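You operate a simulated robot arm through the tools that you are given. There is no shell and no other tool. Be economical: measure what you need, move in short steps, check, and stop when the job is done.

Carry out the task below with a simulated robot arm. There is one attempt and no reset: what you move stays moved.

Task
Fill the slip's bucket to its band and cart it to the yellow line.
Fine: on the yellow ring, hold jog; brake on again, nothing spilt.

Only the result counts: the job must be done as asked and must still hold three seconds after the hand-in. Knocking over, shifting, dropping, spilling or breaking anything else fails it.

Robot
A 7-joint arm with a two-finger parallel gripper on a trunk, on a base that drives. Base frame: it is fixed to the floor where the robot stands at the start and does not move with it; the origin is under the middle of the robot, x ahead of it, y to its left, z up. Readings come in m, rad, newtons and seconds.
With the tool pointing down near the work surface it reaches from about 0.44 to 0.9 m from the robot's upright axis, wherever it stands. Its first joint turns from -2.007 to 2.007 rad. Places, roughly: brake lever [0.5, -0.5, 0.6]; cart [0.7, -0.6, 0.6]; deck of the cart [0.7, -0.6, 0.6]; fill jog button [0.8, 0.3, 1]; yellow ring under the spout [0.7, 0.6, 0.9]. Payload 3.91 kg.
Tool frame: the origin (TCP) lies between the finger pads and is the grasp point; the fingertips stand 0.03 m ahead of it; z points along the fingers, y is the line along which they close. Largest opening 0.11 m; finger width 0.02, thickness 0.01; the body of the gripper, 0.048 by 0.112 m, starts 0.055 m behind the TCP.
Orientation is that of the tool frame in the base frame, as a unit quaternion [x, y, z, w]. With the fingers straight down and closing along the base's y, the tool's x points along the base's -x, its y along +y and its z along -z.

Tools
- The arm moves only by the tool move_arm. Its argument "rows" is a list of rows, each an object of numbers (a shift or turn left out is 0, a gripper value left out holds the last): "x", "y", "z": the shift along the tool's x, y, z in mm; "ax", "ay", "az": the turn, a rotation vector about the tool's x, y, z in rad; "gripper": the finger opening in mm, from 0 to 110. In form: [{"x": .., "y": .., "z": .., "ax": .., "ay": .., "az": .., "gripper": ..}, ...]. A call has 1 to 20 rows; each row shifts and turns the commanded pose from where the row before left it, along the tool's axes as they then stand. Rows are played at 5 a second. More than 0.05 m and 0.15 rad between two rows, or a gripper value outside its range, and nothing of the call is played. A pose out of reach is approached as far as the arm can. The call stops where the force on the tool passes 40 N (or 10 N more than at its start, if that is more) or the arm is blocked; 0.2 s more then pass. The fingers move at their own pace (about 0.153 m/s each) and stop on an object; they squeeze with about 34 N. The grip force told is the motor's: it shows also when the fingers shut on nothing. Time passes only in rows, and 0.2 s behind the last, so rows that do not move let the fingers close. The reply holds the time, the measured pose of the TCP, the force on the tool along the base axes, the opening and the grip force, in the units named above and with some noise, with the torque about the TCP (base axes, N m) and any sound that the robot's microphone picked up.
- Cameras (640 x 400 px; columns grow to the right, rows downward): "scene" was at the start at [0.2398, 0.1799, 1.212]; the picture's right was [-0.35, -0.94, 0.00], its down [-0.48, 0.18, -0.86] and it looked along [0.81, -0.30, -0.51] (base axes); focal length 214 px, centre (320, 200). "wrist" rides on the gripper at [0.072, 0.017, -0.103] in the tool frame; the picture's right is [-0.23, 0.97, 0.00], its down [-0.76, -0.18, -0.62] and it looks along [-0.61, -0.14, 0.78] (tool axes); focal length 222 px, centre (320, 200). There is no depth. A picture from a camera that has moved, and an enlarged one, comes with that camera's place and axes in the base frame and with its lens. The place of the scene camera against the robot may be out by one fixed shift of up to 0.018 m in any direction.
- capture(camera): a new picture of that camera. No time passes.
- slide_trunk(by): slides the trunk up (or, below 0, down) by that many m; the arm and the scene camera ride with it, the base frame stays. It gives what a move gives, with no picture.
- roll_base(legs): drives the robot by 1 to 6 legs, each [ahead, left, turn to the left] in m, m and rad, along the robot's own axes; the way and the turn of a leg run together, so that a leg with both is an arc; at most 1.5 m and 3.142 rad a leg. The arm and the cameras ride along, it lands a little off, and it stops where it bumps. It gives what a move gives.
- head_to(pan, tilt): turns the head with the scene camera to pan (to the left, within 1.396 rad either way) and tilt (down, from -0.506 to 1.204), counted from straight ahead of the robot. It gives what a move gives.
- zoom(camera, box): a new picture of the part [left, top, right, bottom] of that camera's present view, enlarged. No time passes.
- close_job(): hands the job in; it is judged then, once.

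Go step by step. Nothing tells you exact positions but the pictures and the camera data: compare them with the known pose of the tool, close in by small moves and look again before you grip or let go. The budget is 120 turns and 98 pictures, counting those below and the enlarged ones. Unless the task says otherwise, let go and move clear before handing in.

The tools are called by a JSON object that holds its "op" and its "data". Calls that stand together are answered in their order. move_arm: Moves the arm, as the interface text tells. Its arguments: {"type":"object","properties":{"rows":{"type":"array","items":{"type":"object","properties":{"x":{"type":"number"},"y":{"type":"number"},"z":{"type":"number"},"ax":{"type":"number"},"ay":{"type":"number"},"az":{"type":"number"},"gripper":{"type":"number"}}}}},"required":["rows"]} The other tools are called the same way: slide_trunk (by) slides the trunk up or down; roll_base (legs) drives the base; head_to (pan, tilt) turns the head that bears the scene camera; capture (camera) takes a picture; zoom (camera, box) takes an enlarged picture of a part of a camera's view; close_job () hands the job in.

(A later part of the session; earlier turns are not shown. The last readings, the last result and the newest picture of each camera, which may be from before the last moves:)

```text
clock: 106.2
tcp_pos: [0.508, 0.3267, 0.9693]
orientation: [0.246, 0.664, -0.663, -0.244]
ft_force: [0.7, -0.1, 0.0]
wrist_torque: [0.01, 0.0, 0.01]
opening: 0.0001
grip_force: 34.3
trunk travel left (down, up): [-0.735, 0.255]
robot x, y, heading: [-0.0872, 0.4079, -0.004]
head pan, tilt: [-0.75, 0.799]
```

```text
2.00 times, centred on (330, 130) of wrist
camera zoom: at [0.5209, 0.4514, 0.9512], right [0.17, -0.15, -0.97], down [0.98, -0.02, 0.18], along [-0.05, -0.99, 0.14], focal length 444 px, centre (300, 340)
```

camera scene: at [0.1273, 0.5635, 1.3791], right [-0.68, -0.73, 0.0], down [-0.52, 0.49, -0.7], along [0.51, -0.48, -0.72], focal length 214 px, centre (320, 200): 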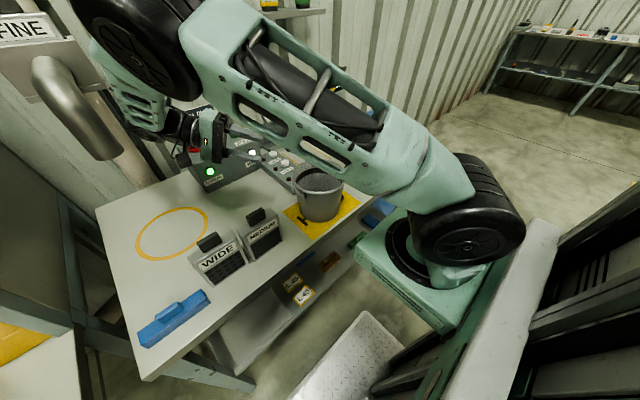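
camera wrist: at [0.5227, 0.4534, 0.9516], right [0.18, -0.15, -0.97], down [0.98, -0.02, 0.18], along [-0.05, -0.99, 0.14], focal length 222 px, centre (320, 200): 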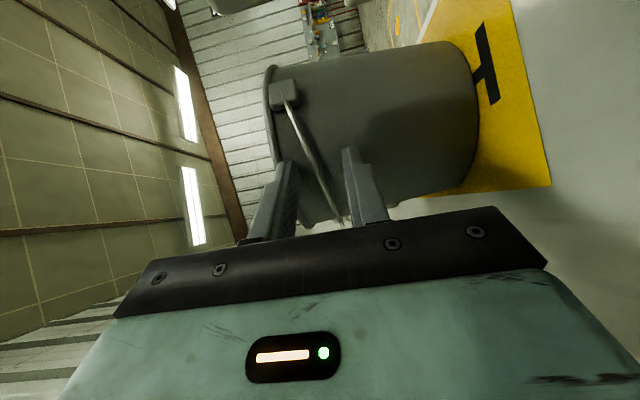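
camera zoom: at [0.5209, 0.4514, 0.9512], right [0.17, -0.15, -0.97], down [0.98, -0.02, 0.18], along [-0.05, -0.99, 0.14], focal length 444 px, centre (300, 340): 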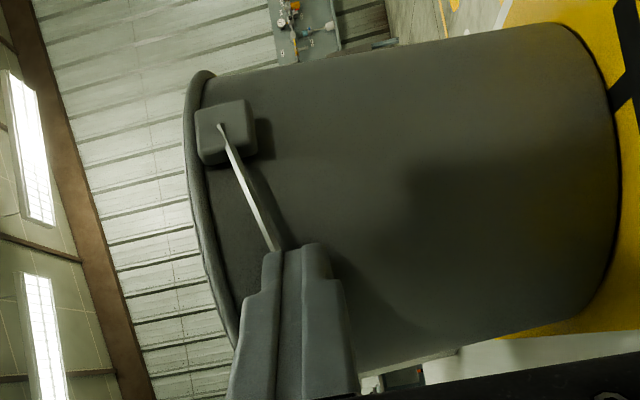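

Closed on nothing: the wire is slightly farther ahead of the tips. Opening, advancing 13 mm and closing again.

{"op": "move_arm", "data": {"rows": [{"gripper": 26}, {}, {"z": 7}, {"z": 6}, {}, {"gripper": 0}, {}, {}]}}

{"op": "zoom", "data": {"camera": "wrist", "box": [220, 30, 440, 230]}}

```text
clock: 108.0
tcp_pos: [0.4992, 0.3164, 0.9689]
orientation: [0.246, 0.663, -0.663, -0.245]
ft_force: [0.1, -0.4, -0.1]
wrist_torque: [0.0, -0.01, 0.0]
opening: 0.0
grip_force: 34.0
trunk travel left (down, up): [-0.735, 0.255]
robot x, y, heading: [-0.0884, 0.4101, -0.006]
head pan, tilt: [-0.75, 0.799]
```

```text
2.00 times, centred on (330, 130) of wrist
camera zoom: at [0.5118, 0.4411, 0.9518], right [0.17, -0.15, -0.97], down [0.98, -0.02, 0.18], along [-0.05, -0.99, 0.14], focal length 444 px, centre (300, 340)
```

zoom: 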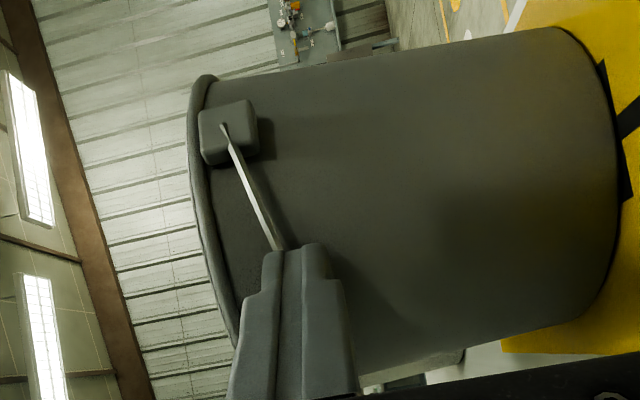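

Still short. Advancing further with a force watch.

{"op": "move_arm", "data": {"rows": [{"gripper": 26}, {}, {"z": 7}, {"z": 6}, {}]}}

{"op": "capture", "data": {"camera": "wrist"}}

```text
clock: 109.2
tcp_pos: [0.4906, 0.3067, 0.9698]
orientation: [0.245, 0.664, -0.663, -0.244]
ft_force: [-0.1, 0.4, 0.4]
wrist_torque: [-0.01, 0.02, 0.01]
opening: 0.0258
grip_force: 0.0
trunk travel left (down, up): [-0.735, 0.255]
robot x, y, heading: [-0.0881, 0.4071, -0.002]
head pan, tilt: [-0.75, 0.799]
```

```text
21 pictures are left
camera wrist: at [0.5034, 0.4318, 0.9519], right [0.17, -0.15, -0.97], down [0.98, -0.02, 0.18], along [-0.05, -0.99, 0.14], focal length 222 px, centre (320, 200)
```

wrist: 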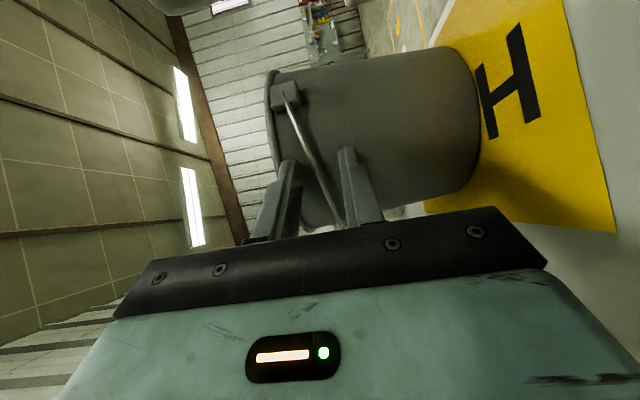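

The upper finger has been nudging the bucket by its lip. New approach: open wide so the lower finger goes under the wire and the upper passes above the rim, then raise to scoop the bail up.

{"op": "move_arm", "data": {"rows": [{"z": -16}, {"y": -23, "gripper": 80}, {}, {"z": 8}, {"z": 8}, {"z": 7}, {}, {"y": -8}, {"y": -8}]}}

{"op": "capture", "data": {"camera": "wrist"}}

```text
clock: 111.2
tcp_pos: [0.4862, 0.3009, 1.0082]
orientation: [0.245, 0.663, -0.663, -0.245]
ft_force: [0.7, 0.4, -0.1]
wrist_torque: [0.06, 0.0, -0.03]
opening: 0.0799
grip_force: 0.2
trunk travel left (down, up): [-0.735, 0.255]
robot x, y, heading: [-0.0885, 0.4085, -0.004]
head pan, tilt: [-0.75, 0.799]
```

```text
20 pictures are left
camera wrist: at [0.4989, 0.4259, 0.9909], right [0.17, -0.15, -0.97], down [0.98, -0.02, 0.18], along [-0.05, -0.99, 0.14], focal length 222 px, centre (320, 200)
```

wrist: 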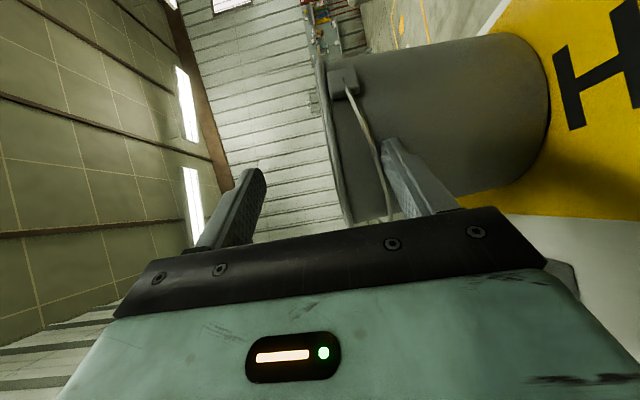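

The wire is now on top of the lower finger. Raising more.

{"op": "move_arm", "data": {"rows": [{"y": -8}, {"y": -8}, {"y": -8}, {"y": -8}, {"y": -8}, {}]}}

{"op": "capture", "data": {"camera": "wrist"}}

```text
clock: 112.6
tcp_pos: [0.4846, 0.3009, 1.0492]
orientation: [0.245, 0.664, -0.663, -0.244]
ft_force: [1.4, 0.6, -0.3]
wrist_torque: [0.0, 0.02, 0.03]
opening: 0.0803
grip_force: 0.3
trunk travel left (down, up): [-0.735, 0.255]
robot x, y, heading: [-0.0905, 0.4081, -0.003]
head pan, tilt: [-0.75, 0.799]
```

```text
19 pictures are left
camera wrist: at [0.4988, 0.4263, 1.0307], right [0.17, -0.15, -0.97], down [0.98, -0.02, 0.18], along [-0.05, -0.99, 0.14], focal length 222 px, centre (320, 200)
```

wrist: 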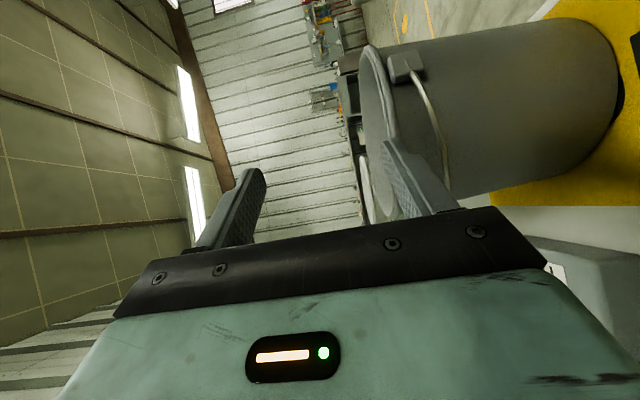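

The finger passed in front of the wire without catching it; it needs to go deeper. Lowering again, advancing 15 mm further, then scooping.

{"op": "move_arm", "data": {"rows": [{"z": -18}, {"y": 20}, {"y": 20}, {"y": 16}, {"z": 10}, {"z": 8}, {"z": 8}, {"z": 8}, {}]}}

{"op": "move_arm", "data": {"rows": [{"y": -8}, {"y": -8}, {"y": -8}, {"y": -8}, {}]}}

{"op": "capture", "data": {"camera": "wrist"}}

```text
clock: 114.6
tcp_pos: [0.4764, 0.2897, 0.9937]
orientation: [0.246, 0.664, -0.663, -0.244]
ft_force: [-0.5, 0.6, 0.4]
wrist_torque: [0.01, 0.01, -0.02]
opening: 0.0801
grip_force: 0.0
trunk travel left (down, up): [-0.735, 0.255]
robot x, y, heading: [-0.0873, 0.4107, -0.005]
head pan, tilt: [-0.75, 0.799]
```

```text
clock: 115.8
tcp_pos: [0.4759, 0.2889, 1.0249]
orientation: [0.246, 0.664, -0.663, -0.243]
ft_force: [0.5, 0.6, -0.4]
wrist_torque: [0.04, 0.01, -0.01]
opening: 0.0801
grip_force: 0.1
trunk travel left (down, up): [-0.735, 0.255]
robot x, y, heading: [-0.0927, 0.4077, -0.004]
head pan, tilt: [-0.75, 0.799]
```

```text
18 pictures are left
camera wrist: at [0.4889, 0.4151, 1.0073], right [0.17, -0.15, -0.97], down [0.98, -0.02, 0.18], along [-0.05, -0.99, 0.14], focal length 222 px, centre (320, 200)
```

wrist: 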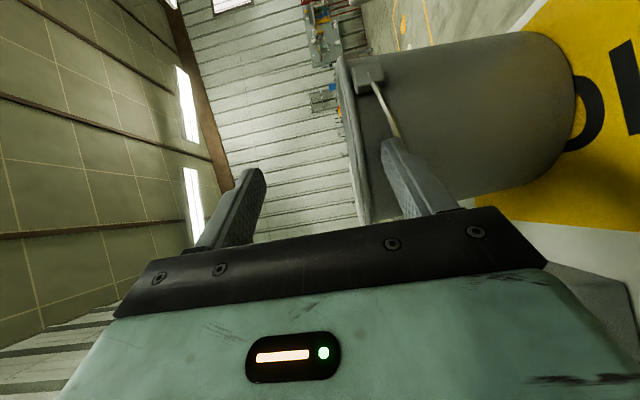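

The bail seems to be only decorative (the fingers pass through it), and the earlier reading of 3.2 mm shows that the rim pinch had in fact been holding the light bucket. I'll go back to a rim pinch: retreat, turn the tool down again, base back a little, trunk down.

{"op": "move_arm", "data": {"rows": [{"z": -30}, {"z": -30}, {"y": -45}, {"y": -45}, {"ax": -0.1428}, {"ax": -0.1428}, {"ax": -0.1428}, {"ax": -0.1428}, {"ax": -0.1428}, {"ax": -0.1428}, {"ax": -0.1428}, {"ax": -0.1428}, {"ax": -0.1428}, {"ax": -0.1428}, {"ax": -0.1428}]}}

{"op": "move_arm", "data": {"rows": [{"az": 0.1455}, {"az": 0.1455}, {"az": 0.1455}, {"az": 0.1455}, {"az": 0.1455}, {"az": 0.1455, "gripper": 66}]}}

{"op": "roll_base", "data": {"legs": [[-0.06, 0, 0.004]]}}

{"op": "move_arm", "data": {"rows": [{"z": -30}, {"z": -30}, {"z": -30}, {}]}}

{"op": "slide_trunk", "data": {"by": -0.1}}

{"op": "capture", "data": {"camera": "wrist"}}

```text
clock: 119.0
tcp_pos: [0.5139, 0.3336, 1.1138]
orientation: [0.346, 0.938, 0.002, 0.002]
ft_force: [0.1, -0.5, -0.6]
wrist_torque: [-0.03, 0.0, 0.01]
opening: 0.0799
grip_force: 0.2
trunk travel left (down, up): [-0.735, 0.255]
robot x, y, heading: [-0.0882, 0.4066, -0.006]
head pan, tilt: [-0.75, 0.799]
```

```text
clock: 120.4
tcp_pos: [0.5139, 0.3345, 1.1145]
orientation: [0.711, 0.703, 0.001, 0.001]
ft_force: [-0.3, -0.1, 0.0]
wrist_torque: [-0.02, 0.0, 0.01]
opening: 0.0662
grip_force: 0.1
trunk travel left (down, up): [-0.735, 0.255]
robot x, y, heading: [-0.0856, 0.4088, -0.001]
head pan, tilt: [-0.75, 0.799]
```

```text
clock: 121.3
tcp_pos: [0.4539, 0.3368, 1.114]
orientation: [0.709, 0.706, 0.0, 0.001]
ft_force: [-0.3, -0.3, -0.8]
wrist_torque: [0.0, 0.02, 0.0]
opening: 0.0658
grip_force: 0.1
trunk travel left (down, up): [-0.735, 0.255]
robot x, y, heading: [-0.1471, 0.4057, -0.004]
head pan, tilt: [-0.75, 0.799]
```

```text
clock: 122.3
tcp_pos: [0.4533, 0.3373, 1.2029]
orientation: [0.71, 0.705, 0.001, 0.001]
ft_force: [-0.8, 0.0, 0.1]
wrist_torque: [0.02, -0.01, -0.03]
opening: 0.0659
grip_force: 0.2
trunk travel left (down, up): [-0.735, 0.255]
robot x, y, heading: [-0.1467, 0.4068, 0.0]
head pan, tilt: [-0.75, 0.799]
```

```text
clock: 123.7
tcp_pos: [0.4534, 0.338, 1.1022]
orientation: [0.709, 0.705, 0.001, 0.0]
ft_force: [0.9, -0.5, -0.2]
wrist_torque: [-0.01, 0.03, 0.0]
opening: 0.066
grip_force: 0.0
trunk travel left (down, up): [-0.635, 0.355]
robot x, y, heading: [-0.1488, 0.4074, -0.003]
head pan, tilt: [-0.75, 0.799]
```

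```text
17 pictures are left
camera wrist: at [0.471, 0.4091, 1.2055], right [0.97, -0.23, 0.0], down [-0.18, -0.76, 0.62], along [-0.14, -0.61, -0.78], focal length 222 px, centre (320, 200)
```

wrist: 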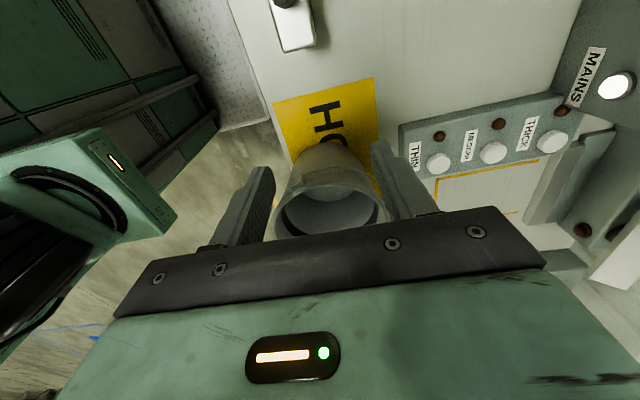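

Bucket centre is now ≈(0.435,0.218). Moving over its front rim, then a check.

{"op": "move_arm", "data": {"rows": [{"x": -40, "y": -28}, {"x": -40, "y": -28}, {"x": -39, "y": -28}, {"z": 25}, {"z": 20}, {}]}}

{"op": "capture", "data": {"camera": "wrist"}}

```text
clock: 125.1
tcp_pos: [0.3673, 0.2196, 1.0562]
orientation: [0.709, 0.705, 0.0, 0.001]
ft_force: [0.1, -0.4, -1.1]
wrist_torque: [0.0, 0.0, 0.0]
opening: 0.0659
grip_force: 0.1
trunk travel left (down, up): [-0.635, 0.355]
robot x, y, heading: [-0.1471, 0.4089, -0.0]
head pan, tilt: [-0.75, 0.799]
```

```text
16 pictures are left
camera wrist: at [0.3858, 0.2913, 1.1607], right [0.97, -0.23, 0.0], down [-0.18, -0.76, 0.62], along [-0.14, -0.61, -0.78], focal length 222 px, centre (320, 200)
```

wrist: 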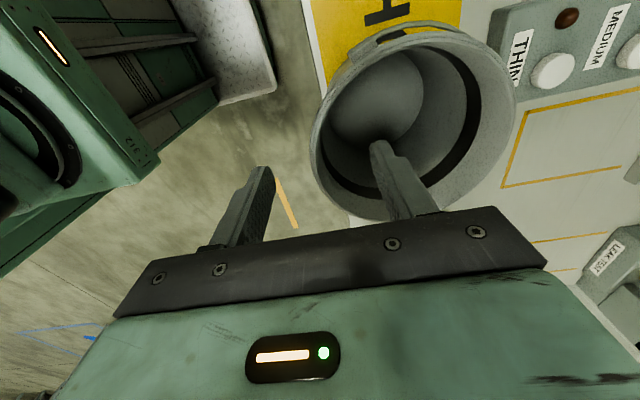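

Well placed. Descending and pinching deeper this time.

{"op": "move_arm", "data": {"rows": [{"z": 30, "y": -1}, {"z": 30}, {"z": 30}, {}, {"gripper": 0}, {}, {}, {}]}}

```text
clock: 126.9
tcp_pos: [0.3677, 0.2185, 0.967]
orientation: [0.71, 0.704, 0.001, 0.001]
ft_force: [3.1, -6.3, 16.8]
wrist_torque: [-0.49, -2.42, -0.78]
opening: 0.0151
grip_force: 33.8
trunk travel left (down, up): [-0.635, 0.355]
robot x, y, heading: [-0.147, 0.407, -0.002]
head pan, tilt: [-0.75, 0.799]
```

The taper of the wall loads the fingers (opening 15 mm, torque). I'll open, tilt the tool ~8.5° to match the wall and re-close.

{"op": "move_arm", "data": {"rows": [{"gripper": 45}, {}, {"ax": -0.148}, {}, {"gripper": 0}, {}, {}, {}]}}

{"op": "capture", "data": {"camera": "wrist"}}

```text
clock: 128.7
tcp_pos: [0.3682, 0.2195, 0.9668]
orientation: [0.707, 0.704, 0.052, 0.054]
ft_force: [1.1, -0.4, 1.8]
wrist_torque: [0.13, -0.11, -0.03]
opening: 0.0041
grip_force: 34.1
trunk travel left (down, up): [-0.635, 0.355]
robot x, y, heading: [-0.1476, 0.4072, 0.001]
head pan, tilt: [-0.75, 0.799]
```

```text
15 pictures are left
camera wrist: at [0.3702, 0.2905, 1.071], right [0.96, -0.23, 0.15], down [-0.27, -0.76, 0.59], along [-0.03, -0.61, -0.79], focal length 222 px, centre (320, 200)
```

wrist: 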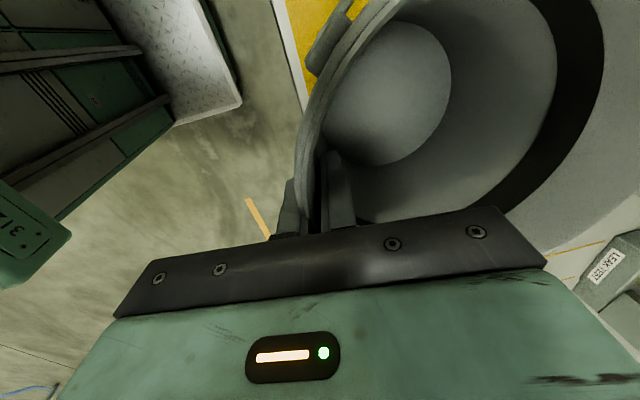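

Now a flat grip: 4.1 mm and no side load. Lifting 40 mm and reading the load.

{"op": "move_arm", "data": {"rows": [{"y": 1.5, "z": -10}, {"y": 2.2, "z": -15}, {"y": 2.2, "z": -15}, {}]}}

{"op": "zoom", "data": {"camera": "scene", "box": [60, 60, 440, 300]}}

```text
clock: 129.7
tcp_pos: [0.3664, 0.2186, 1.0068]
orientation: [0.707, 0.703, 0.052, 0.053]
ft_force: [0.6, 0.1, -2.6]
wrist_torque: [-0.01, 0.15, 0.0]
opening: 0.0039
grip_force: 34.0
trunk travel left (down, up): [-0.635, 0.355]
robot x, y, heading: [-0.1465, 0.4101, 0.0]
head pan, tilt: [-0.75, 0.799]
```

```text
1.67 times, centred on (250, 180) of scene
camera zoom: at [0.0656, 0.5643, 1.2791], right [-0.68, -0.73, 0.0], down [-0.52, 0.49, -0.7], along [0.51, -0.48, -0.72], focal length 358 px, centre (437, 233)
```

zoom: 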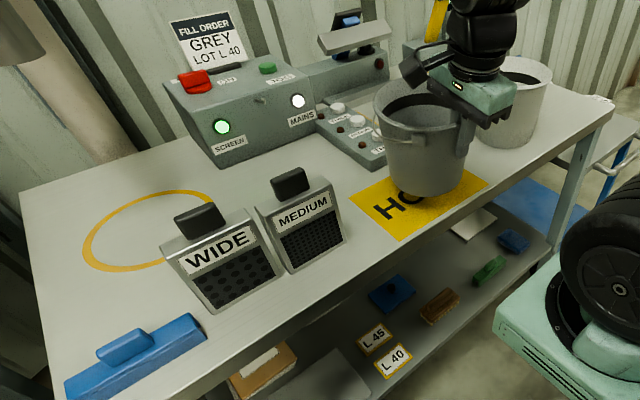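

Bucket hangs level (~2.6 N). Carrying it around MEDIUM to above the ring.

{"op": "move_arm", "data": {"rows": [{"y": 3, "z": -20}, {"x": 30.5, "y": 35.9, "z": 5.4}, {"x": 30.5, "y": 35.9, "z": 5.4}, {"x": 30.5, "y": 35.9, "z": 5.4}, {"x": 30.5, "y": 35.9, "z": 5.4}, {"x": 36.7, "y": 19.8, "z": 3}, {"x": 36.7, "y": 19.8, "z": 3}, {"x": 36.7, "y": 19.8, "z": 3}, {"x": 42.5, "y": 14.3, "z": 2.1}, {"x": 42.5, "y": 14.3, "z": 2.1}, {"x": 42.5, "y": 14.3, "z": 2.1}, {"x": 42.5, "y": 14.3, "z": 2.1}, {}]}}

{"op": "head_to", "data": {"pan": 0.05, "tilt": 0.45}}

{"op": "capture", "data": {"camera": "scene"}}

```text
clock: 132.2
tcp_pos: [0.6208, 0.5904, 1.0287]
orientation: [0.711, 0.7, 0.044, 0.05]
ft_force: [-21.0, -8.4, 3.0]
wrist_torque: [0.94, -2.17, 0.15]
opening: 0.0038
grip_force: 33.8
trunk travel left (down, up): [-0.635, 0.355]
robot x, y, heading: [-0.1499, 0.4068, -0.003]
head pan, tilt: [-0.75, 0.799]
stopped in row 12: the force on the tool passed its limit (the readings are from after the stop); the commanded pose is now the measured one
```

```text
clock: 133.3
tcp_pos: [0.622, 0.5892, 1.0279]
orientation: [0.711, 0.7, 0.044, 0.051]
ft_force: [-37.4, -13.0, -2.9]
wrist_torque: [1.39, -3.53, 0.29]
opening: 0.0034
grip_force: 34.6
trunk travel left (down, up): [-0.635, 0.355]
robot x, y, heading: [-0.1462, 0.4124, -0.003]
head pan, tilt: [0.051, 0.45]
```

```text
13 pictures are left
camera scene: at [0.0964, 0.6232, 1.3099], right [0.05, -1.0, 0.0], down [-0.43, -0.02, -0.9], along [0.9, 0.05, -0.43], focal length 214 px, centre (320, 200)
```

scene: 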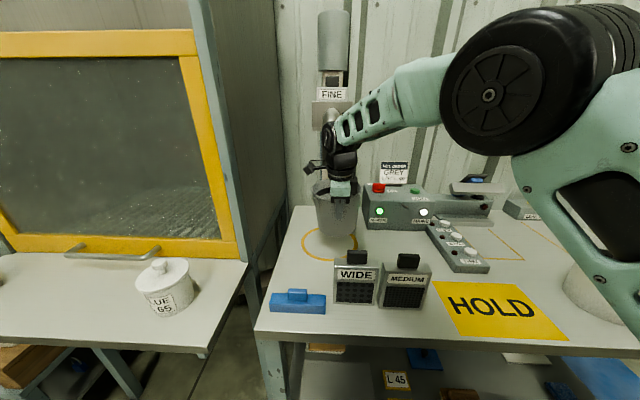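

Hand touches the spout's front. Backing off 3 cm in x, then completing the y shift.

{"op": "move_arm", "data": {"rows": [{"y": -15, "z": -2.2}, {"y": -15, "z": -2.2}, {}, {"x": 15}, {"x": 14}, {}]}}

{"op": "zoom", "data": {"camera": "scene", "box": [260, 80, 420, 280]}}

```text
clock: 134.7
tcp_pos: [0.594, 0.619, 1.0285]
orientation: [0.71, 0.701, 0.045, 0.051]
ft_force: [0.4, -0.8, -2.5]
wrist_torque: [0.0, 0.1, -0.03]
opening: 0.004
grip_force: 34.4
trunk travel left (down, up): [-0.635, 0.355]
robot x, y, heading: [-0.1504, 0.409, -0.001]
head pan, tilt: [0.051, 0.45]
```

```text
2.00 times, centred on (340, 180) of scene
camera zoom: at [0.0983, 0.6239, 1.3095], right [0.05, -1.0, 0.0], down [-0.43, -0.02, -0.9], along [0.9, 0.05, -0.44], focal length 429 px, centre (280, 240)
```

zoom: 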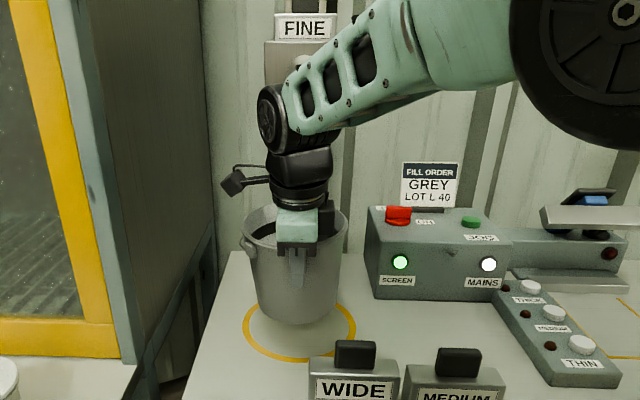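

Free again. Lowering the bucket onto the bench here (C≈0.663), then I'll push it the last 3 cm.

{"op": "move_arm", "data": {"rows": [{"y": -3, "z": 20}, {"y": -3, "z": 20}, {"y": -2.2, "z": 15}, {}]}}

{"op": "move_arm", "data": {"rows": [{"z": 2}, {"z": 2}, {}]}}

```text
clock: 135.7
tcp_pos: [0.5928, 0.6211, 0.9738]
orientation: [0.711, 0.7, 0.045, 0.052]
ft_force: [-0.3, -0.4, -2.7]
wrist_torque: [-0.01, 0.15, 0.02]
opening: 0.0035
grip_force: 33.9
trunk travel left (down, up): [-0.635, 0.355]
robot x, y, heading: [-0.1471, 0.4055, 0.001]
head pan, tilt: [0.051, 0.45]
```

```text
clock: 136.5
tcp_pos: [0.5927, 0.6211, 0.9679]
orientation: [0.71, 0.7, 0.045, 0.051]
ft_force: [0.5, 0.0, -1.9]
wrist_torque: [0.01, 0.14, -0.02]
opening: 0.0036
grip_force: 34.1
trunk travel left (down, up): [-0.635, 0.355]
robot x, y, heading: [-0.151, 0.4079, -0.001]
head pan, tilt: [0.051, 0.45]
```

Nearly down. Since the wrist is now lower, I'll try moving +x in small steps while still holding.

{"op": "move_arm", "data": {"rows": [{"y": 7, "z": 1}, {"y": 7, "z": 1}, {"y": 7, "z": 1}, {}]}}

```text
clock: 137.5
tcp_pos: [0.6143, 0.6198, 0.9679]
orientation: [0.711, 0.7, 0.045, 0.051]
ft_force: [-0.3, -0.1, -1.1]
wrist_torque: [0.04, 0.1, 0.0]
opening: 0.0035
grip_force: 34.2
trunk travel left (down, up): [-0.635, 0.355]
robot x, y, heading: [-0.15, 0.4063, 0.003]
head pan, tilt: [0.051, 0.45]
```

{"op": "move_arm", "data": {"rows": [{"y": 5, "z": 0.7}, {"y": 5, "z": 0.7}, {}]}}

{"op": "move_arm", "data": {"rows": [{"z": 2}, {"z": 1.5}, {}]}}

```text
clock: 138.3
tcp_pos: [0.6246, 0.6192, 0.9671]
orientation: [0.711, 0.7, 0.045, 0.052]
ft_force: [-0.4, 0.3, -2.8]
wrist_torque: [-0.03, 0.15, 0.0]
opening: 0.0035
grip_force: 33.4
trunk travel left (down, up): [-0.635, 0.355]
robot x, y, heading: [-0.1524, 0.4122, -0.0]
head pan, tilt: [0.051, 0.45]
```

```text
clock: 139.1
tcp_pos: [0.6267, 0.6184, 0.9651]
orientation: [0.711, 0.7, 0.047, 0.053]
ft_force: [1.9, -2.8, 16.9]
wrist_torque: [0.23, -0.37, -0.13]
opening: 0.003
grip_force: 33.8
trunk travel left (down, up): [-0.635, 0.355]
robot x, y, heading: [-0.1493, 0.4034, -0.001]
head pan, tilt: [0.051, 0.45]
```

Bucket is on the ring. Releasing and withdrawing up and back.

{"op": "move_arm", "data": {"rows": [{"z": -1.5}, {"gripper": 66}, {}, {"y": -8, "z": -18}, {"y": -8, "z": -18}, {"y": -6, "z": -20}, {"z": -25}, {"y": -40}, {"y": -40}, {"z": -30}]}}

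{"op": "capture", "data": {"camera": "wrist"}}

```text
clock: 141.3
tcp_pos: [0.5093, 0.6199, 1.061]
orientation: [0.711, 0.7, 0.045, 0.052]
ft_force: [-0.1, -0.7, -0.2]
wrist_torque: [0.04, -0.01, -0.02]
opening: 0.066
grip_force: 0.0
trunk travel left (down, up): [-0.635, 0.355]
robot x, y, heading: [-0.1494, 0.4072, 0.001]
head pan, tilt: [0.051, 0.45]
```

```text
11 pictures are left
camera wrist: at [0.5147, 0.6931, 1.1643], right [0.96, -0.24, 0.13], down [-0.27, -0.75, 0.6], along [-0.04, -0.61, -0.79], focal length 222 px, centre (320, 200)
```

wrist: 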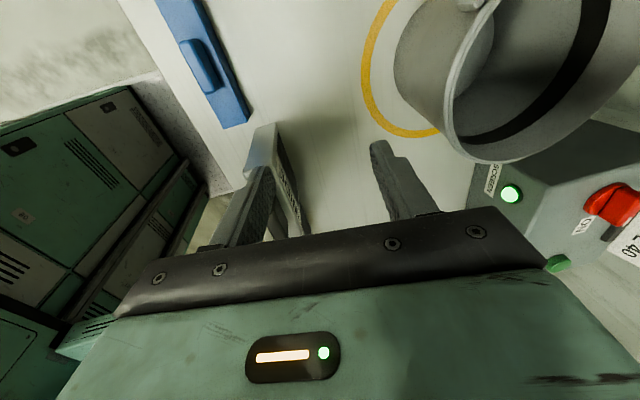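

Bucket stands on the ring. Next the JOG button at ≈(0.842,0.302,1.0): I'll raise and swing right, return the tool to upright and close the fingers, then drive the base forward.

{"op": "move_arm", "data": {"rows": [{"y": 5, "z": -35}, {"y": 5, "z": -35, "x": -20}, {"x": -45}, {"x": -45}, {"x": -45}, {"x": -45}, {"x": -45}, {"x": -45}, {"ax": 0.1}, {"az": -0.1457, "gripper": 0}, {"az": -0.1457}, {"az": -0.1457}, {"az": -0.1457}, {"az": -0.1457}, {"az": -0.1457}, {"az": -0.1457}, {"az": -0.1457}, {"az": -0.1457}, {"az": -0.1457}]}}

{"op": "roll_base", "data": {"legs": [[0.145, -0.05, 0]]}}

```text
clock: 145.3
tcp_pos: [0.505, 0.3318, 1.1343]
orientation: [0.063, 0.998, -0.003, 0.018]
ft_force: [-0.8, 0.4, -0.5]
wrist_torque: [0.03, 0.0, 0.02]
opening: 0.0003
grip_force: 34.3
trunk travel left (down, up): [-0.635, 0.355]
robot x, y, heading: [-0.1499, 0.4057, -0.003]
head pan, tilt: [0.051, 0.45]
```

```text
clock: 146.7
tcp_pos: [0.6521, 0.2856, 1.1345]
orientation: [0.062, 0.998, -0.004, 0.019]
ft_force: [-0.4, 0.6, 0.0]
wrist_torque: [0.03, 0.0, -0.02]
opening: 0.0
grip_force: 34.6
trunk travel left (down, up): [-0.635, 0.355]
robot x, y, heading: [-0.0022, 0.3554, 0.008]
head pan, tilt: [0.051, 0.45]
```

{"op": "move_arm", "data": {"rows": [{"az": -0.124}, {"x": -45, "y": 4}, {"x": -45, "y": 4}, {"x": -45, "y": 4}, {"x": -33, "y": 4, "z": 25}, {}]}}

{"op": "zoom", "data": {"camera": "wrist", "box": [160, 20, 480, 220]}}

```text
clock: 148.1
tcp_pos: [0.8188, 0.3031, 1.1157]
orientation: [0.0, 1.0, -0.005, 0.019]
ft_force: [-0.7, -0.3, -0.4]
wrist_torque: [0.01, -0.01, -0.01]
opening: 0.0
grip_force: 34.1
trunk travel left (down, up): [-0.635, 0.355]
robot x, y, heading: [-0.0049, 0.3573, 0.005]
head pan, tilt: [0.051, 0.45]
```

```text
2.00 times, centred on (320, 120) of wrist
camera zoom: at [0.7436, 0.3199, 1.2155], right [0.23, 0.97, 0.0], down [0.74, -0.17, 0.65], along [0.63, -0.15, -0.76], focal length 444 px, centre (320, 360)
```

zoom: 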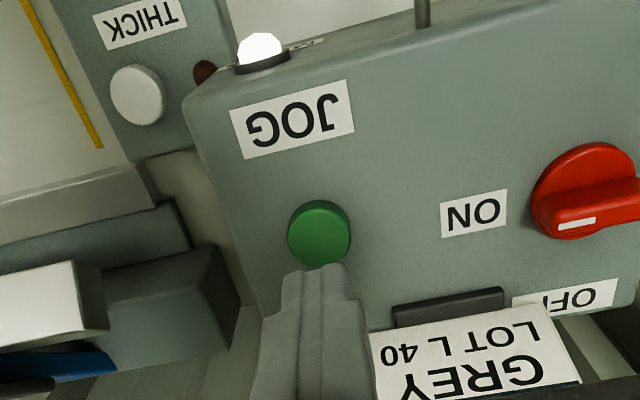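

Button centre ≈(0.840,0.297). Aligning and descending to just above it.

{"op": "move_arm", "data": {"rows": [{"x": -21, "y": -6}, {"z": 35}, {"z": 30}, {}]}}

{"op": "move_arm", "data": {"rows": [{"z": 4}, {"z": 4}, {"z": 3}, {}]}}

```text
clock: 149.1
tcp_pos: [0.8421, 0.2963, 1.051]
orientation: [0.001, 1.0, -0.005, 0.018]
ft_force: [0.5, 0.6, 0.6]
wrist_torque: [0.0, 0.03, -0.02]
opening: 0.0001
grip_force: 33.6
trunk travel left (down, up): [-0.635, 0.355]
robot x, y, heading: [-0.0032, 0.3579, 0.001]
head pan, tilt: [0.051, 0.45]
```

```text
clock: 150.1
tcp_pos: [0.8438, 0.2957, 1.0398]
orientation: [0.0, 1.0, -0.005, 0.018]
ft_force: [0.1, -1.5, 0.1]
wrist_torque: [0.01, -0.02, 0.01]
opening: 0.0
grip_force: 33.9
trunk travel left (down, up): [-0.635, 0.355]
robot x, y, heading: [-0.0019, 0.3555, 0.003]
head pan, tilt: [0.051, 0.45]
```

No contact yet. I'll aim the head at the bucket first, then press.

{"op": "head_to", "data": {"pan": 0.05, "tilt": 0.6}}

{"op": "move_arm", "data": {"rows": [{"z": 3}, {"z": 3}, {"z": 2}, {}]}}

```text
clock: 150.8
tcp_pos: [0.8434, 0.2953, 1.0402]
orientation: [0.0, 1.0, -0.005, 0.018]
ft_force: [0.1, 0.2, -0.5]
wrist_torque: [0.0, 0.02, 0.04]
opening: 0.0002
grip_force: 33.9
trunk travel left (down, up): [-0.635, 0.355]
robot x, y, heading: [-0.0006, 0.3583, 0.008]
head pan, tilt: [0.051, 0.6]
```

```text
clock: 151.8
tcp_pos: [0.8439, 0.2961, 1.0312]
orientation: [0.001, 1.0, -0.004, 0.018]
ft_force: [-0.3, -0.2, 0.2]
wrist_torque: [-0.02, -0.02, 0.0]
opening: 0.0
grip_force: 34.4
trunk travel left (down, up): [-0.635, 0.355]
robot x, y, heading: [0.0015, 0.3594, 0.008]
head pan, tilt: [0.051, 0.6]
```

{"op": "move_arm", "data": {"rows": [{"z": 3}, {"z": 2}, {"z": 2}]}}

{"op": "move_arm", "data": {"rows": [{"z": 2}, {"z": 1}]}}

```text
clock: 152.6
tcp_pos: [0.843, 0.2939, 1.0259]
orientation: [0.0, 1.0, -0.004, 0.019]
ft_force: [1.4, -0.1, 1.2]
wrist_torque: [-0.03, 0.02, 0.0]
opening: 0.0001
grip_force: 33.8
trunk travel left (down, up): [-0.635, 0.355]
robot x, y, heading: [-0.0031, 0.3589, 0.008]
head pan, tilt: [0.051, 0.6]
```

```text
clock: 153.2
tcp_pos: [0.8444, 0.2957, 1.0222]
orientation: [0.0, 1.0, -0.004, 0.018]
ft_force: [-1.4, -0.6, 2.8]
wrist_torque: [0.0, 0.1, 0.06]
opening: 0.0
grip_force: 34.6
trunk travel left (down, up): [-0.635, 0.355]
robot x, y, heading: [-0.0007, 0.355, 0.003]
head pan, tilt: [0.051, 0.6]
heard: click
```

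Click — jog pressed. Holding 2 s and checking the flow.

{"op": "move_arm", "data": {"rows": [{}, {}, {}, {}, {}, {}, {}, {}]}}

{"op": "capture", "data": {"camera": "scene"}}

```text
clock: 155.0
tcp_pos: [0.845, 0.2953, 1.0231]
orientation: [0.001, 1.0, -0.004, 0.018]
ft_force: [-1.3, -0.2, 3.9]
wrist_torque: [0.0, 0.03, 0.0]
opening: 0.0002
grip_force: 33.7
trunk travel left (down, up): [-0.635, 0.355]
robot x, y, heading: [0.0004, 0.3599, 0.004]
head pan, tilt: [0.051, 0.6]
```

```text
9 pictures are left
camera scene: at [0.2401, 0.5757, 1.296], right [0.06, -1.0, 0.0], down [-0.56, -0.03, -0.83], along [0.82, 0.05, -0.56], focal length 214 px, centre (320, 200)
```

scene: 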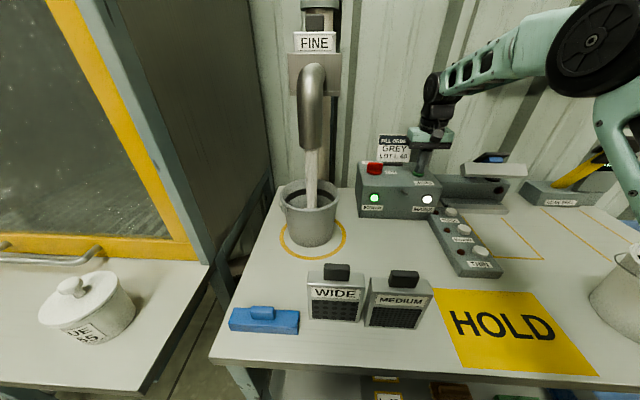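

Slurry is flowing into the bucket. A short hold, then a zoom on the level.

{"op": "move_arm", "data": {"rows": [{}, {}, {}, {}]}}

{"op": "zoom", "data": {"camera": "scene", "box": [270, 160, 350, 260]}}

```text
clock: 156.0
tcp_pos: [0.845, 0.2963, 1.0223]
orientation: [0.0, 1.0, -0.005, 0.018]
ft_force: [-0.8, 0.2, 3.5]
wrist_torque: [0.02, 0.06, -0.01]
opening: 0.0
grip_force: 34.5
trunk travel left (down, up): [-0.635, 0.355]
robot x, y, heading: [-0.004, 0.3598, 0.006]
head pan, tilt: [0.051, 0.6]
```

```text
4.00 times, centred on (310, 210) of scene
camera zoom: at [0.2401, 0.5757, 1.296], right [0.06, -1.0, 0.0], down [-0.56, -0.03, -0.83], along [0.82, 0.05, -0.56], focal length 858 px, centre (360, 160)
```

zoom: 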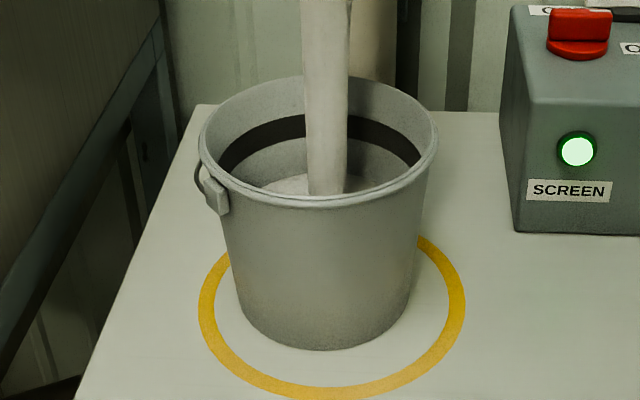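

Level is about a third up, band begins higher; I estimate ~3 s more. Holding 2 s, then re-checking.

{"op": "move_arm", "data": {"rows": [{}, {}, {}, {}, {}, {}, {}, {}, {}]}}

{"op": "zoom", "data": {"camera": "scene", "box": [270, 160, 350, 260]}}

```text
clock: 158.0
tcp_pos: [0.8444, 0.295, 1.0226]
orientation: [0.0, 1.0, -0.005, 0.019]
ft_force: [0.6, -0.4, 3.3]
wrist_torque: [-0.02, 0.03, -0.01]
opening: 0.0002
grip_force: 34.2
trunk travel left (down, up): [-0.635, 0.355]
robot x, y, heading: [-0.0022, 0.3602, 0.002]
head pan, tilt: [0.051, 0.6]
```

```text
4.00 times, centred on (310, 210) of scene
camera zoom: at [0.2401, 0.5757, 1.296], right [0.06, -1.0, 0.0], down [-0.56, -0.03, -0.83], along [0.82, 0.05, -0.56], focal length 858 px, centre (360, 160)
```

zoom: 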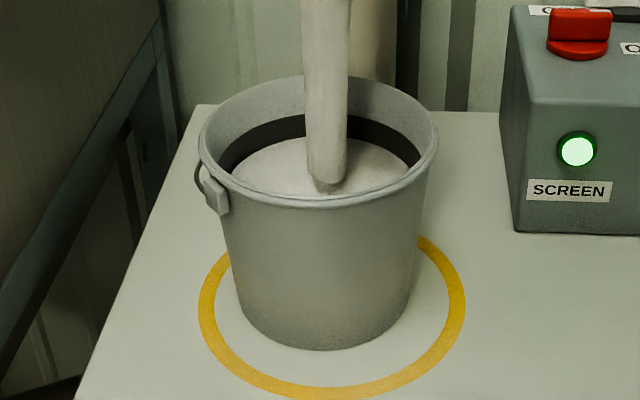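

The surface is at the band's lower edge. A brief moment more, then release the button.

{"op": "move_arm", "data": {"rows": [{}, {"z": -5}, {"z": -15}, {"z": -30}, {}, {}]}}

{"op": "zoom", "data": {"camera": "scene", "box": [270, 160, 350, 260]}}

```text
clock: 159.4
tcp_pos: [0.8422, 0.2957, 1.073]
orientation: [0.001, 1.0, -0.004, 0.018]
ft_force: [-0.1, 0.5, 0.5]
wrist_torque: [0.01, 0.01, 0.0]
opening: 0.0
grip_force: 33.8
trunk travel left (down, up): [-0.635, 0.355]
robot x, y, heading: [-0.0009, 0.3599, 0.011]
head pan, tilt: [0.051, 0.6]
```

```text
4.00 times, centred on (310, 210) of scene
camera zoom: at [0.2402, 0.5757, 1.296], right [0.06, -1.0, 0.0], down [-0.56, -0.03, -0.83], along [0.82, 0.05, -0.56], focal length 858 px, centre (360, 160)
```

zoom: 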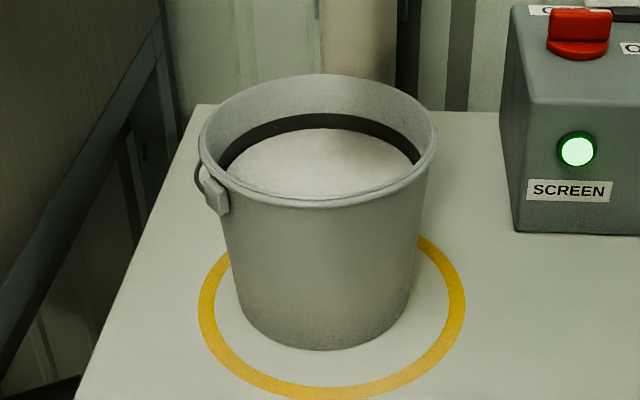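

The surface is now in the middle of the band. Now I retreat from the button, return the base to the earlier spot and re-orient for the rim pinch.

{"op": "move_arm", "data": {"rows": [{"z": -30}, {"z": -30}, {"x": 45}, {"x": 45}, {"x": 45}, {"x": 50}, {}]}}

{"op": "roll_base", "data": {"legs": [[-0.148, 0.048, -0.006]]}}

{"op": "move_arm", "data": {"rows": [{"az": 0.1437, "gripper": 50}, {"az": 0.1437}, {"az": 0.1437}, {"az": 0.1437}, {"az": 0.1437}, {"az": 0.1437}, {"az": 0.1437}, {"az": 0.1437}, {"az": 0.1437}, {"az": 0.1437}, {"az": 0.1437}, {"ax": -0.1}, {}]}}

```text
clock: 161.0
tcp_pos: [0.657, 0.2954, 1.1242]
orientation: [0.0, 1.0, -0.003, 0.018]
ft_force: [0.5, 0.2, 0.5]
wrist_torque: [-0.01, 0.02, 0.01]
opening: 0.0
grip_force: 33.8
trunk travel left (down, up): [-0.635, 0.355]
robot x, y, heading: [0.003, 0.3597, -0.002]
head pan, tilt: [0.051, 0.6]
```

```text
clock: 162.4
tcp_pos: [0.5121, 0.3393, 1.1246]
orientation: [0.004, 1.0, -0.004, 0.019]
ft_force: [0.1, -0.2, -0.3]
wrist_torque: [0.01, 0.01, 0.01]
opening: 0.0
grip_force: 34.2
trunk travel left (down, up): [-0.635, 0.355]
robot x, y, heading: [-0.1504, 0.4057, -0.001]
head pan, tilt: [0.051, 0.6]
```

```text
clock: 165.2
tcp_pos: [0.5123, 0.3394, 1.1252]
orientation: [0.712, 0.699, 0.045, 0.052]
ft_force: [-0.8, -0.2, 0.0]
wrist_torque: [0.0, -0.02, 0.02]
opening: 0.0503
grip_force: 0.0
trunk travel left (down, up): [-0.635, 0.355]
robot x, y, heading: [-0.1499, 0.407, 0.001]
head pan, tilt: [0.051, 0.6]
```

Orientation matches the earlier grasp. Retracing the earlier withdrawal path in reverse onto the front rim, slightly deeper.

{"op": "move_arm", "data": {"rows": [{"x": 45, "gripper": 66}, {"x": 45}, {"x": 45}, {"x": 45}, {"x": 45}, {"x": 45}, {"x": 11}, {"y": -6, "z": 32}, {"y": -6, "z": 31}, {}]}}

{"op": "move_arm", "data": {"rows": [{"z": 30}, {"y": 40}, {"y": 40}, {}]}}

```text
clock: 167.4
tcp_pos: [0.5129, 0.6173, 1.0563]
orientation: [0.711, 0.7, 0.044, 0.051]
ft_force: [-0.8, -0.4, 0.4]
wrist_torque: [0.0, 0.0, -0.04]
opening: 0.0658
grip_force: 0.0
trunk travel left (down, up): [-0.635, 0.355]
robot x, y, heading: [-0.1471, 0.4061, -0.006]
head pan, tilt: [0.051, 0.6]
```

```text
clock: 168.4
tcp_pos: [0.595, 0.6184, 1.0391]
orientation: [0.711, 0.7, 0.045, 0.051]
ft_force: [0.7, 0.9, -0.8]
wrist_torque: [0.0, -0.04, 0.0]
opening: 0.0659
grip_force: 0.0
trunk travel left (down, up): [-0.635, 0.355]
robot x, y, heading: [-0.1512, 0.4059, 0.001]
head pan, tilt: [0.051, 0.6]
```

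{"op": "move_arm", "data": {"rows": [{"z": 25}, {"y": 6, "z": 20}, {"y": 8, "z": 18}, {"y": 7, "z": 19}, {}]}}

{"op": "move_arm", "data": {"rows": [{"gripper": 0}, {}, {}, {}]}}

```text
clock: 169.6
tcp_pos: [0.6261, 0.6164, 0.9608]
orientation: [0.71, 0.701, 0.046, 0.052]
ft_force: [0.6, 0.0, 0.2]
wrist_torque: [-0.04, -0.02, 0.0]
opening: 0.0661
grip_force: 0.1
trunk travel left (down, up): [-0.635, 0.355]
robot x, y, heading: [-0.1483, 0.4033, 0.0]
head pan, tilt: [0.051, 0.6]
```

```text
clock: 170.6
tcp_pos: [0.6263, 0.6166, 0.9614]
orientation: [0.711, 0.7, 0.045, 0.053]
ft_force: [-3.7, 0.2, -0.6]
wrist_torque: [-0.05, 0.83, 0.05]
opening: 0.0037
grip_force: 33.7
trunk travel left (down, up): [-0.635, 0.355]
robot x, y, heading: [-0.1493, 0.4049, 0.003]
head pan, tilt: [0.051, 0.6]
```

Gripped flat (3.7 mm). Test lift by a few millimetres.

{"op": "move_arm", "data": {"rows": [{"y": 0.3, "z": -2}, {"y": 0.3, "z": -2}, {"y": 0.3, "z": -2}, {}, {}]}}

```text
clock: 171.8
tcp_pos: [0.6275, 0.6163, 0.9664]
orientation: [0.711, 0.7, 0.045, 0.052]
ft_force: [0.0, 0.0, -8.7]
wrist_torque: [-0.09, 0.63, 0.03]
opening: 0.004
grip_force: 33.8
trunk travel left (down, up): [-0.635, 0.355]
robot x, y, heading: [-0.1492, 0.4112, -0.002]
head pan, tilt: [0.051, 0.6]
```

The full bucket (0.9 kg) is held level. Moving it out from under the spout slowly.

{"op": "move_arm", "data": {"rows": [{"y": 0.7, "z": -5}, {"y": 0.7, "z": -5}, {"y": -5, "z": -0.7}, {"y": -10, "z": -1.4}, {"y": -12, "z": -1.6}, {"y": -12, "z": -1.6}, {"y": -12, "z": -1.6}, {"y": -12, "z": -1.6}, {"y": -12, "z": -1.6}, {"y": -12, "z": -1.6}, {"y": -8, "z": -1.1}, {}]}}

{"op": "slide_trunk", "data": {"by": 0.17}}

```text
clock: 174.4
tcp_pos: [0.5319, 0.6167, 0.9771]
orientation: [0.711, 0.7, 0.045, 0.052]
ft_force: [0.1, 0.3, -9.2]
wrist_torque: [-0.09, 0.6, 0.0]
opening: 0.0041
grip_force: 34.2
trunk travel left (down, up): [-0.635, 0.355]
robot x, y, heading: [-0.1507, 0.4064, -0.002]
head pan, tilt: [0.051, 0.6]
```

```text
clock: 176.3
tcp_pos: [0.5325, 0.6171, 1.147]
orientation: [0.711, 0.7, 0.045, 0.052]
ft_force: [0.1, 0.8, -13.9]
wrist_torque: [0.0, 1.36, 0.27]
opening: 0.0116
grip_force: 34.0
trunk travel left (down, up): [-0.805, 0.185]
robot x, y, heading: [-0.1493, 0.4074, 0.003]
head pan, tilt: [0.051, 0.6]
```

The load changed unexpectedly (opening 11.6 mm). I need to look right away.

{"op": "zoom", "data": {"camera": "scene", "box": [200, 60, 440, 300]}}

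```text
1.67 times, centred on (320, 180) of scene
camera zoom: at [0.0958, 0.6227, 1.4658], right [0.05, -1.0, 0.0], down [-0.56, -0.03, -0.82], along [0.82, 0.04, -0.57], focal length 358 px, centre (320, 233)
```

zoom: 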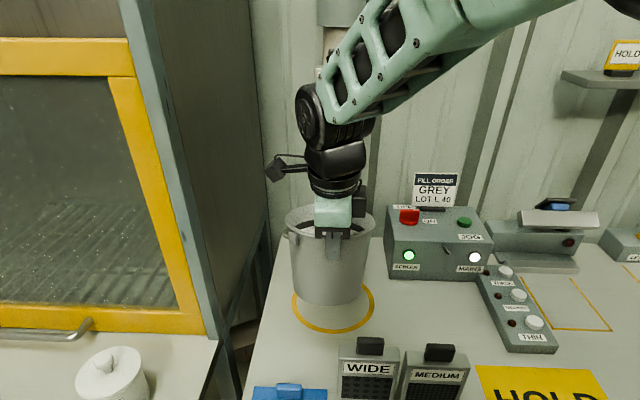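

The far rim seems to be pressing the spout's underside from below. Lowering 7 cm to free it.

{"op": "slide_trunk", "data": {"by": -0.07}}

```text
clock: 177.4
tcp_pos: [0.5321, 0.6174, 1.0763]
orientation: [0.71, 0.701, 0.044, 0.052]
ft_force: [0.4, 0.1, -8.9]
wrist_torque: [-0.07, 0.65, -0.02]
opening: 0.0031
grip_force: 34.1
trunk travel left (down, up): [-0.735, 0.255]
robot x, y, heading: [-0.1477, 0.4065, -0.002]
head pan, tilt: [0.051, 0.6]
```

Load is back to normal (8.9 N). Moving further back from the spout, then lifting.

{"op": "move_arm", "data": {"rows": [{"y": -6, "z": -0.8, "x": 2}, {"y": -10, "z": -1.4, "x": 4}, {"y": -10, "z": -1.4, "x": 4}, {"y": -10, "z": -1.4, "x": 3}, {"y": -9, "z": -1.2, "x": 2}, {}]}}

{"op": "slide_trunk", "data": {"by": 0.04}}

{"op": "slide_trunk", "data": {"by": 0.05}}

```text
clock: 178.8
tcp_pos: [0.4871, 0.6336, 1.0768]
orientation: [0.711, 0.7, 0.045, 0.051]
ft_force: [-0.2, 0.0, -9.0]
wrist_torque: [-0.06, 0.64, -0.01]
opening: 0.0034
grip_force: 34.4
trunk travel left (down, up): [-0.735, 0.255]
robot x, y, heading: [-0.1459, 0.4079, -0.002]
head pan, tilt: [0.051, 0.6]
```

```text
clock: 179.7
tcp_pos: [0.4868, 0.6336, 1.1165]
orientation: [0.711, 0.7, 0.045, 0.051]
ft_force: [0.3, 0.3, -8.4]
wrist_torque: [-0.03, 0.65, 0.0]
opening: 0.0028
grip_force: 33.4
trunk travel left (down, up): [-0.775, 0.215]
robot x, y, heading: [-0.1443, 0.4045, -0.004]
head pan, tilt: [0.051, 0.6]
```

```text
clock: 180.6
tcp_pos: [0.4875, 0.6325, 1.1652]
orientation: [0.711, 0.7, 0.045, 0.052]
ft_force: [-0.3, -0.3, -9.0]
wrist_torque: [-0.08, 0.64, 0.01]
opening: 0.0032
grip_force: 34.4
trunk travel left (down, up): [-0.825, 0.165]
robot x, y, heading: [-0.1508, 0.4078, -0.001]
head pan, tilt: [0.051, 0.6]
```

Clear of the spout. Backing the robot away from the bench with the bucket.

{"op": "roll_base", "data": {"legs": [[-0.15, 0, 0]]}}

{"op": "roll_base", "data": {"legs": [[-0.32, 0, 0]]}}

{"op": "move_arm", "data": {"rows": [{"x": -10}, {"x": -20}, {"x": -25}, {"x": -25}, {"x": -25}, {"x": -25}, {"x": -25}, {"x": -25}, {"x": -20}, {"x": -15}, {"x": -10}, {}]}}

```text
clock: 181.9
tcp_pos: [0.3371, 0.6329, 1.1658]
orientation: [0.712, 0.699, 0.045, 0.052]
ft_force: [0.1, 0.0, -8.4]
wrist_torque: [-0.07, 0.63, 0.0]
opening: 0.0032
grip_force: 34.1
trunk travel left (down, up): [-0.825, 0.165]
robot x, y, heading: [-0.3018, 0.4007, -0.006]
head pan, tilt: [0.051, 0.6]
```

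```text
clock: 184.1
tcp_pos: [0.0152, 0.6343, 1.1665]
orientation: [0.711, 0.7, 0.044, 0.052]
ft_force: [0.2, -0.4, -8.8]
wrist_torque: [-0.07, 0.61, -0.02]
opening: 0.0029
grip_force: 34.1
trunk travel left (down, up): [-0.825, 0.165]
robot x, y, heading: [-0.6161, 0.4055, -0.002]
head pan, tilt: [0.051, 0.6]
```

```text
clock: 186.7
tcp_pos: [0.0102, 0.4087, 1.1691]
orientation: [0.711, 0.7, 0.044, 0.052]
ft_force: [0.3, -0.1, -8.2]
wrist_torque: [-0.06, 0.65, 0.01]
opening: 0.003
grip_force: 33.5
trunk travel left (down, up): [-0.825, 0.165]
robot x, y, heading: [-0.6248, 0.4143, 0.002]
head pan, tilt: [0.051, 0.6]
```

Carrying is stable. Driving right in front of the cart, then one look.

{"op": "roll_base", "data": {"legs": [[0, -0.5, 0], [0, -0.47, 0]]}}

{"op": "head_to", "data": {"pan": -0.2, "tilt": 0.55}}

{"op": "capture", "data": {"camera": "scene"}}

```text
clock: 192.1
tcp_pos: [0.0207, -0.5495, 1.1688]
orientation: [0.702, 0.709, 0.045, 0.051]
ft_force: [-0.3, 0.2, -9.2]
wrist_torque: [-0.07, 0.64, -0.03]
opening: 0.0031
grip_force: 33.9
trunk travel left (down, up): [-0.825, 0.165]
robot x, y, heading: [-0.6113, -0.5645, 0.022]
head pan, tilt: [0.051, 0.6]
```

```text
clock: 192.8
tcp_pos: [0.0216, -0.547, 1.1686]
orientation: [0.703, 0.708, 0.045, 0.051]
ft_force: [0.2, 0.3, -9.0]
wrist_torque: [-0.11, 0.67, 0.02]
opening: 0.0031
grip_force: 33.7
trunk travel left (down, up): [-0.825, 0.165]
robot x, y, heading: [-0.61, -0.5668, 0.023]
head pan, tilt: [-0.201, 0.55]
```

```text
4 pictures are left
camera scene: at [-0.3717, -0.3671, 1.4904], right [-0.17, -0.98, 0.0], down [-0.51, 0.09, -0.85], along [0.84, -0.15, -0.52], focal length 214 px, centre (320, 200)
```

scene: 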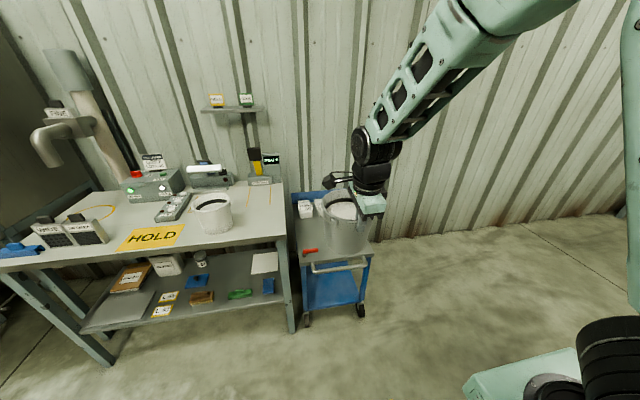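

The cart deck spans about x 0.47–1.05, y −0.39…−0.82, with the lever at (0.50,−0.47) and the bar at x≈0.39. Driving forward to bring the bucket over the free deck area at ≈(0.64,−0.56).

{"op": "roll_base", "data": {"legs": [[0.25, 0, -0.02], [0.3, 0, 0]]}}

{"op": "slide_trunk", "data": {"by": -0.3}}

```text
clock: 196.3
tcp_pos: [0.5737, -0.554, 1.1688]
orientation: [0.708, 0.703, 0.045, 0.052]
ft_force: [0.4, 0.9, -8.4]
wrist_torque: [-0.09, 0.64, 0.01]
opening: 0.0028
grip_force: 33.5
trunk travel left (down, up): [-0.825, 0.165]
robot x, y, heading: [-0.0577, -0.5586, 0.006]
head pan, tilt: [-0.201, 0.55]
```

```text
clock: 199.3
tcp_pos: [0.5733, -0.5539, 0.8688]
orientation: [0.708, 0.703, 0.045, 0.05]
ft_force: [0.2, 0.0, -8.3]
wrist_torque: [-0.09, 0.68, -0.03]
opening: 0.003
grip_force: 34.0
trunk travel left (down, up): [-0.525, 0.465]
robot x, y, heading: [-0.059, -0.555, 0.007]
head pan, tilt: [-0.201, 0.55]
```

One look before lowering onto the deck.

{"op": "head_to", "data": {"pan": -0.35, "tilt": 0.75}}

{"op": "capture", "data": {"camera": "scene"}}

```text
clock: 200.0
tcp_pos: [0.5733, -0.5541, 0.8686]
orientation: [0.709, 0.702, 0.044, 0.05]
ft_force: [0.2, -0.7, -9.6]
wrist_torque: [-0.06, 0.68, 0.02]
opening: 0.0029
grip_force: 34.5
trunk travel left (down, up): [-0.525, 0.465]
robot x, y, heading: [-0.0565, -0.5591, 0.011]
head pan, tilt: [-0.351, 0.75]
```

```text
3 pictures are left
camera scene: at [0.174, -0.3759, 1.1731], right [-0.34, -0.94, 0.0], down [-0.64, 0.23, -0.73], along [0.69, -0.25, -0.68], focal length 214 px, centre (320, 200)
```

scene: 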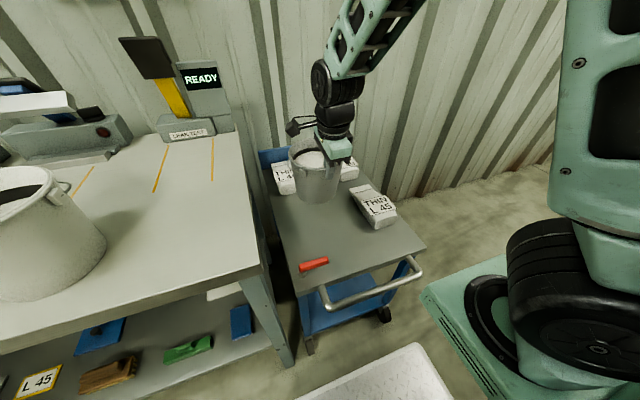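

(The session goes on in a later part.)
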